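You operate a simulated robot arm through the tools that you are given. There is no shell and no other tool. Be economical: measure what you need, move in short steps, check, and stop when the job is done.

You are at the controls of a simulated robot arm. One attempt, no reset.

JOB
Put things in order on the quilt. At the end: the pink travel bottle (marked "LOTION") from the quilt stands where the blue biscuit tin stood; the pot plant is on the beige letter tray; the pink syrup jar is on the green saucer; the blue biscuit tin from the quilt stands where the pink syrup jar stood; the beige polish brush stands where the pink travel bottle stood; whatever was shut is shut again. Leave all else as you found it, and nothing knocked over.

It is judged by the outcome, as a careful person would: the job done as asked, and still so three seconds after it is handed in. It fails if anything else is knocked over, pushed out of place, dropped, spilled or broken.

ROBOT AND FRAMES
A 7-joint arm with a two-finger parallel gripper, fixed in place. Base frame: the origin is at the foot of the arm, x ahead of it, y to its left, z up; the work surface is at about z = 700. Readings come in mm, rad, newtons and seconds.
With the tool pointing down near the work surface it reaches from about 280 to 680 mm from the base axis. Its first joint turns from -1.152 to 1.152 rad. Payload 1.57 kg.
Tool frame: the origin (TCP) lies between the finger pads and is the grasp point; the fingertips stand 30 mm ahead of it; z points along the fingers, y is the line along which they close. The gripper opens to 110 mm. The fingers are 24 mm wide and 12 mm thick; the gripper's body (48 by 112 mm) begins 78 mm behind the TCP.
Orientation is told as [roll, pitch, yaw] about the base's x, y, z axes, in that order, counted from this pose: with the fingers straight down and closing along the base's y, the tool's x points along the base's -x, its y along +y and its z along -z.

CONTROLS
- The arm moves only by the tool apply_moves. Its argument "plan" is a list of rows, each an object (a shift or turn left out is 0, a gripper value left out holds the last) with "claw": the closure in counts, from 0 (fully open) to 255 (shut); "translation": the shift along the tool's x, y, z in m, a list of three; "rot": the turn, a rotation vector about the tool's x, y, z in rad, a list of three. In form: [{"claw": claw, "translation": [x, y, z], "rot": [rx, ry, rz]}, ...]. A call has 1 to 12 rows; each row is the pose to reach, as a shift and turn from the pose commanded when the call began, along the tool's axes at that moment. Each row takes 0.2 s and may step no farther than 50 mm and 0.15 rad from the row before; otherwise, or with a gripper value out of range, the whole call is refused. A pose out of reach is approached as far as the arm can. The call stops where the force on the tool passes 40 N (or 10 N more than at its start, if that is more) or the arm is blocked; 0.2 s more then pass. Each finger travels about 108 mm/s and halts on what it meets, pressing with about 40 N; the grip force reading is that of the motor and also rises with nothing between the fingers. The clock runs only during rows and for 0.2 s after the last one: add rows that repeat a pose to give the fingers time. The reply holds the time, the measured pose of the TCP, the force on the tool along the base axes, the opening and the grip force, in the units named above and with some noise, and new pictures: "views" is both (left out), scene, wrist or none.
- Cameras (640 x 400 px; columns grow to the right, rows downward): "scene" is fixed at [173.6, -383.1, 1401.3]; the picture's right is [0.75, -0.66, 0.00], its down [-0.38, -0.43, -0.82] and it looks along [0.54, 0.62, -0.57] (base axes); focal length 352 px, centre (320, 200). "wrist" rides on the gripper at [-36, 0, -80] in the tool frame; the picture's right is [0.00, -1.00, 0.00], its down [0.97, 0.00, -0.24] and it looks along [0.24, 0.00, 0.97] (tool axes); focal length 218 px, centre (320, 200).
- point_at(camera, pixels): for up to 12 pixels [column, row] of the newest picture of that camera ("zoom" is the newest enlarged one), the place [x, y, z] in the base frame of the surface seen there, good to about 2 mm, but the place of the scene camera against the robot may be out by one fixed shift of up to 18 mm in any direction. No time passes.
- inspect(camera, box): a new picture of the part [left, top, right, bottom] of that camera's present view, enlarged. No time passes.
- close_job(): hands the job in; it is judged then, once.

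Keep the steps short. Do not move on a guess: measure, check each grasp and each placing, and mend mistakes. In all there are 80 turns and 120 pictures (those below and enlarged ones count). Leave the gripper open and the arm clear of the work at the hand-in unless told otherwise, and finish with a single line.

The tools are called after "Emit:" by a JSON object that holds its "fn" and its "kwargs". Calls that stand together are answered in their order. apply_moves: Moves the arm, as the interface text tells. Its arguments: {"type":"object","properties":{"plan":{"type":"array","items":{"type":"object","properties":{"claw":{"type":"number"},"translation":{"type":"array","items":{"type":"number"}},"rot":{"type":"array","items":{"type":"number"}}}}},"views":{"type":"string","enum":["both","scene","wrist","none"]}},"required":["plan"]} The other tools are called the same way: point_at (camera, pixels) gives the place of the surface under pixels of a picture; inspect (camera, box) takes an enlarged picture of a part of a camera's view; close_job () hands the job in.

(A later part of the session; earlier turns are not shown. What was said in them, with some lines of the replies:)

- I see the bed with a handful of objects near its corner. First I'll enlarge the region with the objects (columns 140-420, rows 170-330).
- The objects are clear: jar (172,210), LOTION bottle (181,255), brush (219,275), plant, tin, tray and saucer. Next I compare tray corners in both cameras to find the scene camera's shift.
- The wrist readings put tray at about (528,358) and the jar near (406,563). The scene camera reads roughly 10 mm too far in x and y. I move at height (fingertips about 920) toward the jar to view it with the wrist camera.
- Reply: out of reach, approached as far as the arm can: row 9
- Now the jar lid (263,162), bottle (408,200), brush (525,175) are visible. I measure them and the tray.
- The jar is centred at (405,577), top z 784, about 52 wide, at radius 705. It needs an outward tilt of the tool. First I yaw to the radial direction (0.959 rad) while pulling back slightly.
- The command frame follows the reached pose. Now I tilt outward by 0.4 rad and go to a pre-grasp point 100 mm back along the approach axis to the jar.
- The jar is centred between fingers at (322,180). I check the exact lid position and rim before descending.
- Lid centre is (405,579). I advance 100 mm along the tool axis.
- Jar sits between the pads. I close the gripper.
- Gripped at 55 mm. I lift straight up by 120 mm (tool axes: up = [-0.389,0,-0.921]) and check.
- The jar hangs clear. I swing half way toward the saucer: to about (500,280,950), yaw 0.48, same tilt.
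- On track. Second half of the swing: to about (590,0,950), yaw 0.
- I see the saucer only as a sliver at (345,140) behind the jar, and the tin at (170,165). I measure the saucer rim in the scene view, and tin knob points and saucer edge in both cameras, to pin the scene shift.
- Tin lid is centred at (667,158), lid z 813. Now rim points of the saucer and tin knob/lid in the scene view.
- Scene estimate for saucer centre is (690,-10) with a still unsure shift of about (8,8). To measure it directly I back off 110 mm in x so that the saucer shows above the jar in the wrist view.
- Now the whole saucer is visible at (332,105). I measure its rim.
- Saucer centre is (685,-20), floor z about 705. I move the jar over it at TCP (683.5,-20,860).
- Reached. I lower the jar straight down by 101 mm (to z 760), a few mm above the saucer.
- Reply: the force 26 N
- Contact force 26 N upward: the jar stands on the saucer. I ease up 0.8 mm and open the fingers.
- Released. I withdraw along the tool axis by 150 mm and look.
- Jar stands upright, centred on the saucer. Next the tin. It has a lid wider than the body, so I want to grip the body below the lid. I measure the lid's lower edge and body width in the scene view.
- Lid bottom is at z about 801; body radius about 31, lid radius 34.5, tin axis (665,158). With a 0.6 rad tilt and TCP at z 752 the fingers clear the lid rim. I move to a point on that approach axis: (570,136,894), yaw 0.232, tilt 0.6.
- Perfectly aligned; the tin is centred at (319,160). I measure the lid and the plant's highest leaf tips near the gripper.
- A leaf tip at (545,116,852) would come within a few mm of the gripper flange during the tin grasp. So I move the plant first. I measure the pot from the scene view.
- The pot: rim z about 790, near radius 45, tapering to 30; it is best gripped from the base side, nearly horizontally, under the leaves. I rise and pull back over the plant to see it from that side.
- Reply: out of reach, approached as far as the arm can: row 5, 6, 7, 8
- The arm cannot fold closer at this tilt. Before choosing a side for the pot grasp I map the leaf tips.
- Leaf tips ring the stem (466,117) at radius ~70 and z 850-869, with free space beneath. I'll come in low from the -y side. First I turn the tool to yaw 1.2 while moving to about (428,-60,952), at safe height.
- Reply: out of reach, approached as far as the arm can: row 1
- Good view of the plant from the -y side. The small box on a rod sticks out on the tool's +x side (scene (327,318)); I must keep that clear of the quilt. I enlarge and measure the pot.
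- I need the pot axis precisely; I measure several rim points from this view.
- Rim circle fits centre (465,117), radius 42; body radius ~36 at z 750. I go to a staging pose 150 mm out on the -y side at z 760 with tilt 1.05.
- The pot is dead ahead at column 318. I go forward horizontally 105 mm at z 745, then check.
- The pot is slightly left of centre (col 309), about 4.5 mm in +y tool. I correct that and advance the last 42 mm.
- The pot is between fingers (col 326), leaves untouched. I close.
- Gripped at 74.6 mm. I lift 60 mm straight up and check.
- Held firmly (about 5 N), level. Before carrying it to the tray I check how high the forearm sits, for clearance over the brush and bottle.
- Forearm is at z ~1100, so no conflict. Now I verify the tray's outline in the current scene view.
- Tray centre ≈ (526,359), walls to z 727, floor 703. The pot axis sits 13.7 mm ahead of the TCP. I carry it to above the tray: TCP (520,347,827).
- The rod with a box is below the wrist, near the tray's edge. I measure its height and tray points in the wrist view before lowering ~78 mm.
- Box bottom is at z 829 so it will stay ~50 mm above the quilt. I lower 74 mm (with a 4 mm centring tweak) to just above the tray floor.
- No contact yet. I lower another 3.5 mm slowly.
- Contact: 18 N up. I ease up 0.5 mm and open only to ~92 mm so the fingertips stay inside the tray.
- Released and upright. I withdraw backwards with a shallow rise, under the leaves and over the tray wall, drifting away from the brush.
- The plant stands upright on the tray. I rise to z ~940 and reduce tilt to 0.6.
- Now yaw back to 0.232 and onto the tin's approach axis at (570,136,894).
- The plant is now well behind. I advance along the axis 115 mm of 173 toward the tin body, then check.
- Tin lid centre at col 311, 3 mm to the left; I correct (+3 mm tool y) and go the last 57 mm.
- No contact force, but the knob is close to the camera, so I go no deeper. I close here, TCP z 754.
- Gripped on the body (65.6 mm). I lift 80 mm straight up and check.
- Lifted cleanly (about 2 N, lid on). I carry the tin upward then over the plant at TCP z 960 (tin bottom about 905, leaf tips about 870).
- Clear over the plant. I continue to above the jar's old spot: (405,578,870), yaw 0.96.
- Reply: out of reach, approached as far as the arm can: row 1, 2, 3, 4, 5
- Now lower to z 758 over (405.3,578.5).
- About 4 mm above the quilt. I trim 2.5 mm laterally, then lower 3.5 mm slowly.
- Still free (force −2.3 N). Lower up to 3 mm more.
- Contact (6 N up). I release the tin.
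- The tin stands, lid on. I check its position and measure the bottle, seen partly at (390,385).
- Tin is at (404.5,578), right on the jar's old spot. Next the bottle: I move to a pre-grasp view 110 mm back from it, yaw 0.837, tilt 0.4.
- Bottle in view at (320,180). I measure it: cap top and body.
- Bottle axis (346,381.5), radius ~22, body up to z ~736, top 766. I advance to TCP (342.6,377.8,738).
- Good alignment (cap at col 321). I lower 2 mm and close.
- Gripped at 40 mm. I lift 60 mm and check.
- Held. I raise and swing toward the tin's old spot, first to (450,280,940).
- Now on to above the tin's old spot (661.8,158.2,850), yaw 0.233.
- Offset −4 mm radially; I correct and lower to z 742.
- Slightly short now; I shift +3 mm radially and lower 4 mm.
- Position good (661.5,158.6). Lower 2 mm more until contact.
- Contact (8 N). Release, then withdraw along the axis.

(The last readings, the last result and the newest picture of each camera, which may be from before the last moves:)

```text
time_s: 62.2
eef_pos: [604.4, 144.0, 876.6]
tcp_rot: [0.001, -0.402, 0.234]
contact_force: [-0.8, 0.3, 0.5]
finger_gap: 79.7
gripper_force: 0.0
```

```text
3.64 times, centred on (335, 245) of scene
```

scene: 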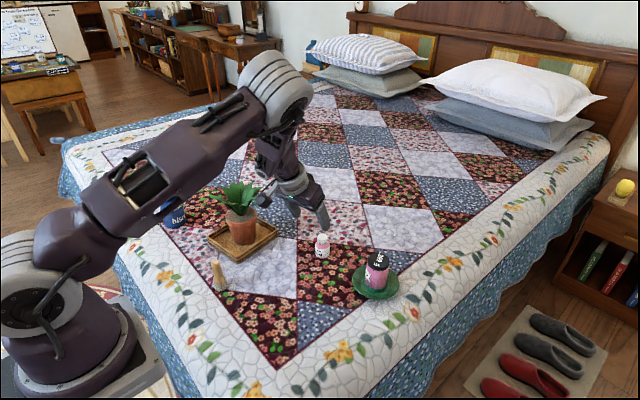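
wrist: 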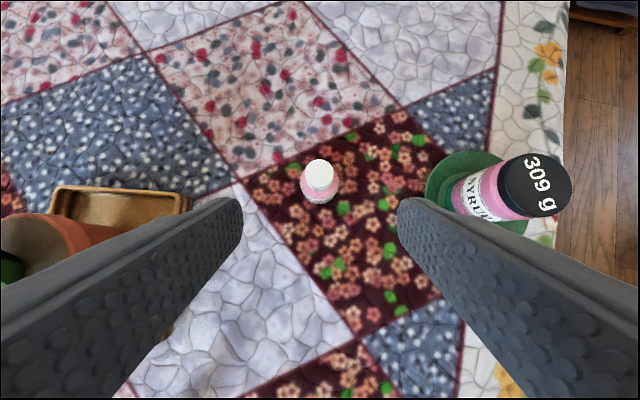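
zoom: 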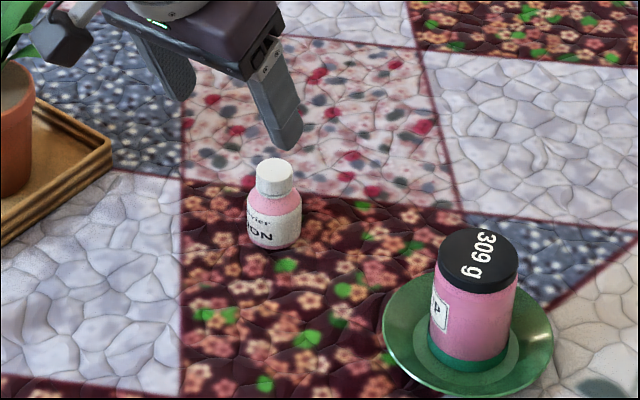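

The bottle stands where the tin stood. Last item: the brush. I go back to (450,150,920) while bringing the tool to vertical.

Emit:
{"fn": "apply_moves", "kwargs": {"plan": [{"translation": [0.03, 0.0104, -0.0243], "rot": [0, 0.1, 0]}, {"translation": [0.06, 0.0208, -0.0487], "rot": [0, 0.2, 0]}, {"translation": [0.09, 0.0312, -0.073], "rot": [0, 0.3, 0]}, {"translation": [0.12, 0.0416, -0.0973], "rot": [0, 0.4, 0]}, {"translation": [0.12, 0.0416, -0.0973], "rot": [0, 0.4, 0]}], "views": "none"}}

```text
time_s: 63.4
eef_pos: [449.6, 151.2, 919.7]
tcp_rot: [0.002, -0.001, 0.236]
contact_force: [-0.3, 0.4, -0.1]
finger_gap: 80.0
gripper_force: 0.0
```

Now over the brush at (380,244,880), yaw 0.574.

Emit:
{"fn": "apply_moves", "kwargs": {"plan": [{"translation": [0.0154, 0.0356, 0.0133], "rot": [0, 0, -0.1127]}, {"translation": [0.0309, 0.0712, 0.0267], "rot": [0, 0, -0.2253]}, {"translation": [0.0463, 0.1068, 0.04], "rot": [0, 0, -0.338]}, {"translation": [0.0463, 0.1068, 0.04], "rot": [0, 0, -0.338]}], "views": "wrist"}}

```text
time_s: 64.4
eef_pos: [379.7, 241.5, 879.3]
tcp_rot: [0.001, -0.001, 0.575]
contact_force: [-1.2, 0.0, 0.7]
finger_gap: 79.9
gripper_force: 0.1
```

wrist: 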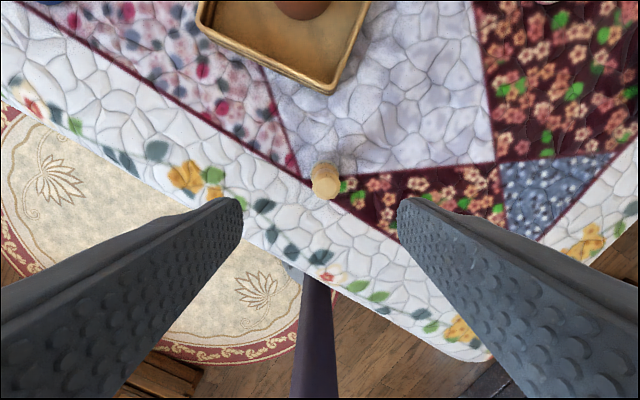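

The brush is at (326,183). I measure it.

Emit:
{"fn": "inspect", "kwargs": {"camera": "wrist", "box": [296, 145, 366, 215]}}

Emit:
{"fn": "point_at", "kwargs": {"camera": "wrist", "pixels": [[326, 188], [314, 186], [337, 186], [326, 178], [326, 197], [325, 166]]}}

Emit:
{"fn": "point_at", "kwargs": {"camera": "scene", "pixels": [[215, 263], [217, 270], [219, 278], [220, 284], [220, 288]]}}

```text
5.71 times, centred on (331, 180) of wrist
```

zoom: 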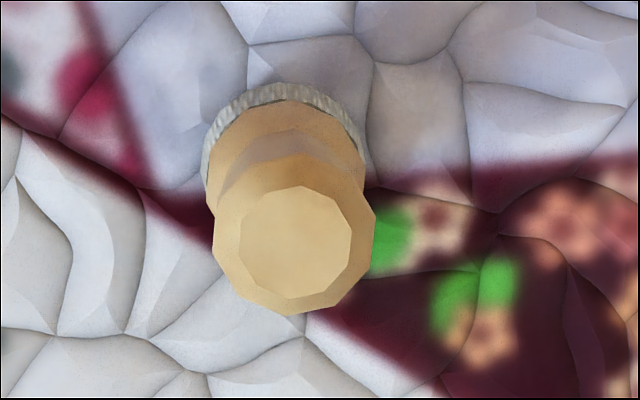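

```text
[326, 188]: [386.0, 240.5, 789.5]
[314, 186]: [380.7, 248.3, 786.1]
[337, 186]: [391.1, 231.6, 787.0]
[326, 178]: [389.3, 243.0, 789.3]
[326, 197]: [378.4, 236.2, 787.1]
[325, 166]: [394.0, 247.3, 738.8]
```

```text
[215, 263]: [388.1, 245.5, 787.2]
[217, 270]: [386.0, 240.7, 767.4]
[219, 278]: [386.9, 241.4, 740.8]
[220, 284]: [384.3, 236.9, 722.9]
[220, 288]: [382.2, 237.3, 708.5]
```

Brush axis (386,240.5), top z 789. I descend to TCP z 756 around the handle.

Emit:
{"fn": "apply_moves", "kwargs": {"plan": [{"translation": [-0.0047, -0.0043, 0.04]}, {"translation": [-0.0047, -0.0043, 0.08]}, {"translation": [-0.0047, -0.0043, 0.11]}, {"translation": [-0.0047, -0.0043, 0.1235]}, {"translation": [-0.0047, -0.0043, 0.1235]}]}}

```text
time_s: 65.6
eef_pos: [386.7, 242.2, 754.9]
tcp_rot: [0.0, -0.002, 0.574]
contact_force: [0.0, -0.3, -1.0]
finger_gap: 79.7
gripper_force: 0.0
```

scene: 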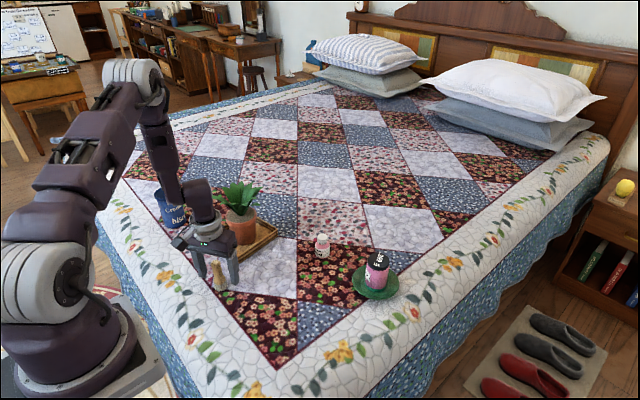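
wrist: 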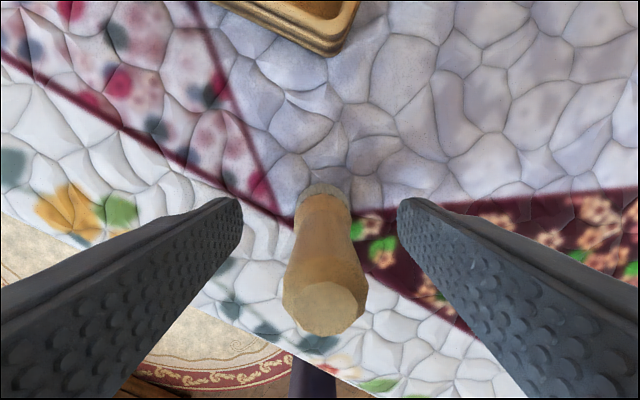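

Centred. The brush flares low down, so I raise 10 mm to hold the handle, then close.

Emit:
{"fn": "apply_moves", "kwargs": {"plan": [{"translation": [0, 0, -0.01]}, {"translation": [0, 0, -0.01], "claw": 220}, {"translation": [0, 0, -0.01], "claw": 220}, {"translation": [0, 0, -0.01], "claw": 220}, {"translation": [0, 0, -0.01], "claw": 220}], "views": "wrist"}}

```text
time_s: 66.8
eef_pos: [385.5, 243.3, 765.3]
tcp_rot: [0.0, 0.0, 0.572]
contact_force: [-0.1, -0.1, 0.0]
finger_gap: 22.5
gripper_force: 34.8
```

wrist: 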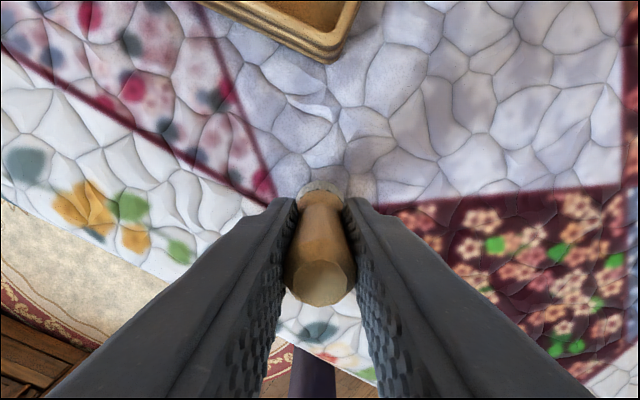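

Gripped at 22.5 mm on the handle. I lift 50 mm, then move across to the bottle's old spot (346,381.5).

Emit:
{"fn": "apply_moves", "kwargs": {"plan": [{"translation": [0, 0, -0.01]}, {"translation": [0, 0, -0.03]}, {"translation": [0, 0, -0.05]}, {"translation": [-0.0104, 0.0346, -0.05]}, {"translation": [-0.0209, 0.0692, -0.05]}, {"translation": [-0.0313, 0.1038, -0.05]}, {"translation": [-0.0417, 0.1384, -0.05]}, {"translation": [-0.0417, 0.1384, -0.05]}]}}

```text
time_s: 68.6
eef_pos: [347.8, 382.9, 816.2]
tcp_rot: [0.0, -0.001, 0.573]
contact_force: [0.3, -1.5, 0.0]
finger_gap: 22.2
gripper_force: 34.9
```

scene: 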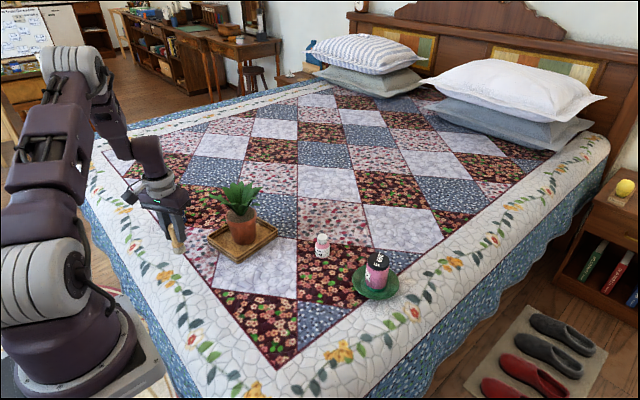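
wrist: 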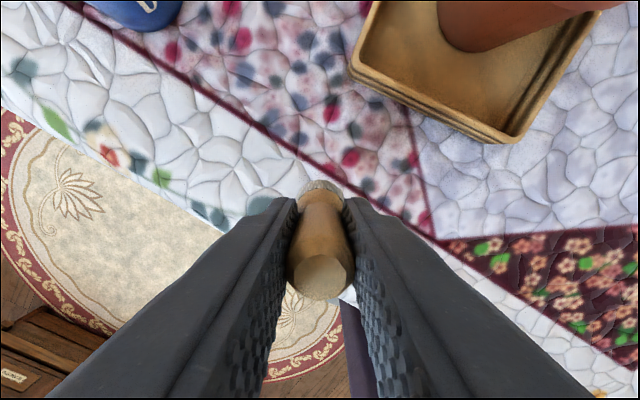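

Over the spot. I lower 47 mm to z ~769.

Emit:
{"fn": "apply_moves", "kwargs": {"plan": [{"translation": [0.001, -0.001, 0.02]}, {"translation": [0.001, -0.001, 0.038]}, {"translation": [0.001, -0.001, 0.047]}, {"translation": [0.001, -0.001, 0.047]}], "views": "none"}}

Emit:
{"fn": "apply_moves", "kwargs": {"plan": [{"translation": [0, 0, 0.001]}, {"translation": [0, 0, 0.002]}, {"translation": [0, 0, 0.003]}, {"translation": [0, 0, 0.003]}], "views": "none"}}

```text
time_s: 69.6
eef_pos: [345.9, 379.9, 769.2]
tcp_rot: [0.0, -0.002, 0.57]
contact_force: [-0.3, 0.4, 0.4]
finger_gap: 22.2
gripper_force: 34.7
```

```text
time_s: 70.6
eef_pos: [347.5, 380.4, 764.7]
tcp_rot: [0.002, -0.004, 0.572]
contact_force: [-1.5, -2.7, 29.3]
finger_gap: 22.2
gripper_force: 34.4
5 turns are left
```

Contact at 29 N. I ease up 1 mm, open, then raise straight up clear.

Emit:
{"fn": "apply_moves", "kwargs": {"plan": [{"translation": [0, 0, -0.001]}, {"translation": [0, 0, -0.001], "claw": 90}, {"translation": [0, 0, -0.001], "claw": 90}, {"translation": [0, 0, -0.001], "claw": 90}, {"translation": [0, 0, -0.001], "claw": 90}, {"translation": [0, 0, -0.03]}, {"translation": [0, 0, -0.07]}, {"translation": [0, 0, -0.11]}, {"translation": [0, 0, -0.15], "claw": 0}, {"translation": [0, 0, -0.18]}]}}

Emit:
{"fn": "inspect", "kwargs": {"camera": "scene", "box": [140, 180, 400, 310]}}

```text
time_s: 72.8
eef_pos: [347.5, 379.4, 945.4]
tcp_rot: [0.001, 0.0, 0.572]
contact_force: [0.2, 0.1, -0.9]
finger_gap: 109.8
gripper_force: 0.0
```

scene: 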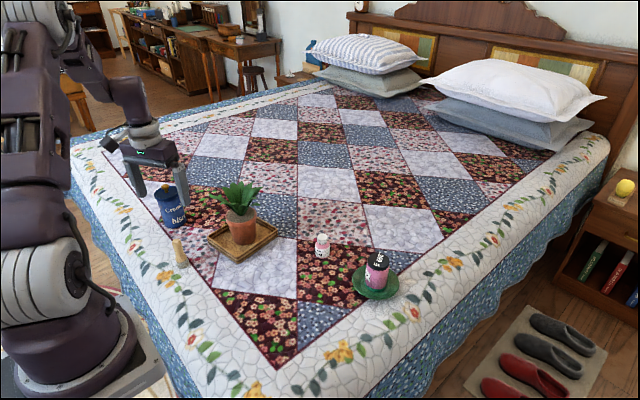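
wrist: 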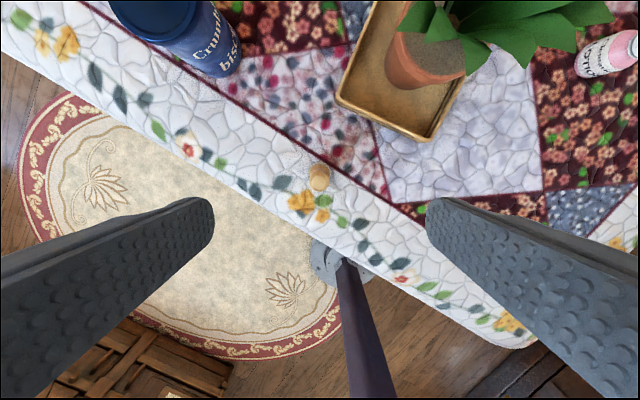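

```text
2.46 times, centred on (270, 245) of scene
4 turns are left
```

zoom: 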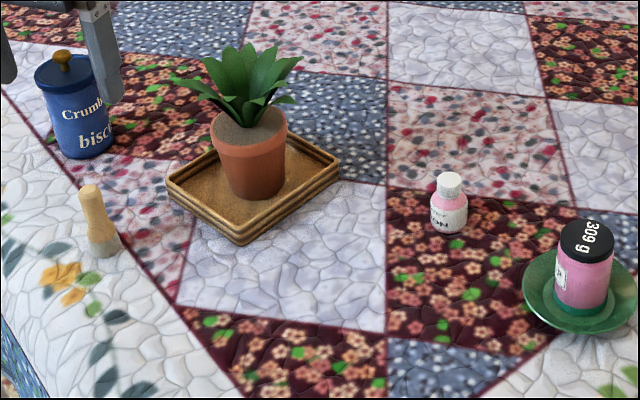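

All five objects stand upright in their places, the gripper is open and the arm is clear. I hand in.

Emit:
{"fn": "close_job", "kwargs": {}}

```text
The job is handed in.
```

The job is handed in: the lotion bottle, plant, syrup jar, biscuit tin and brush are all in their asked places and standing upright, the tin's lid stayed on, and the gripper is open with the arm clear.
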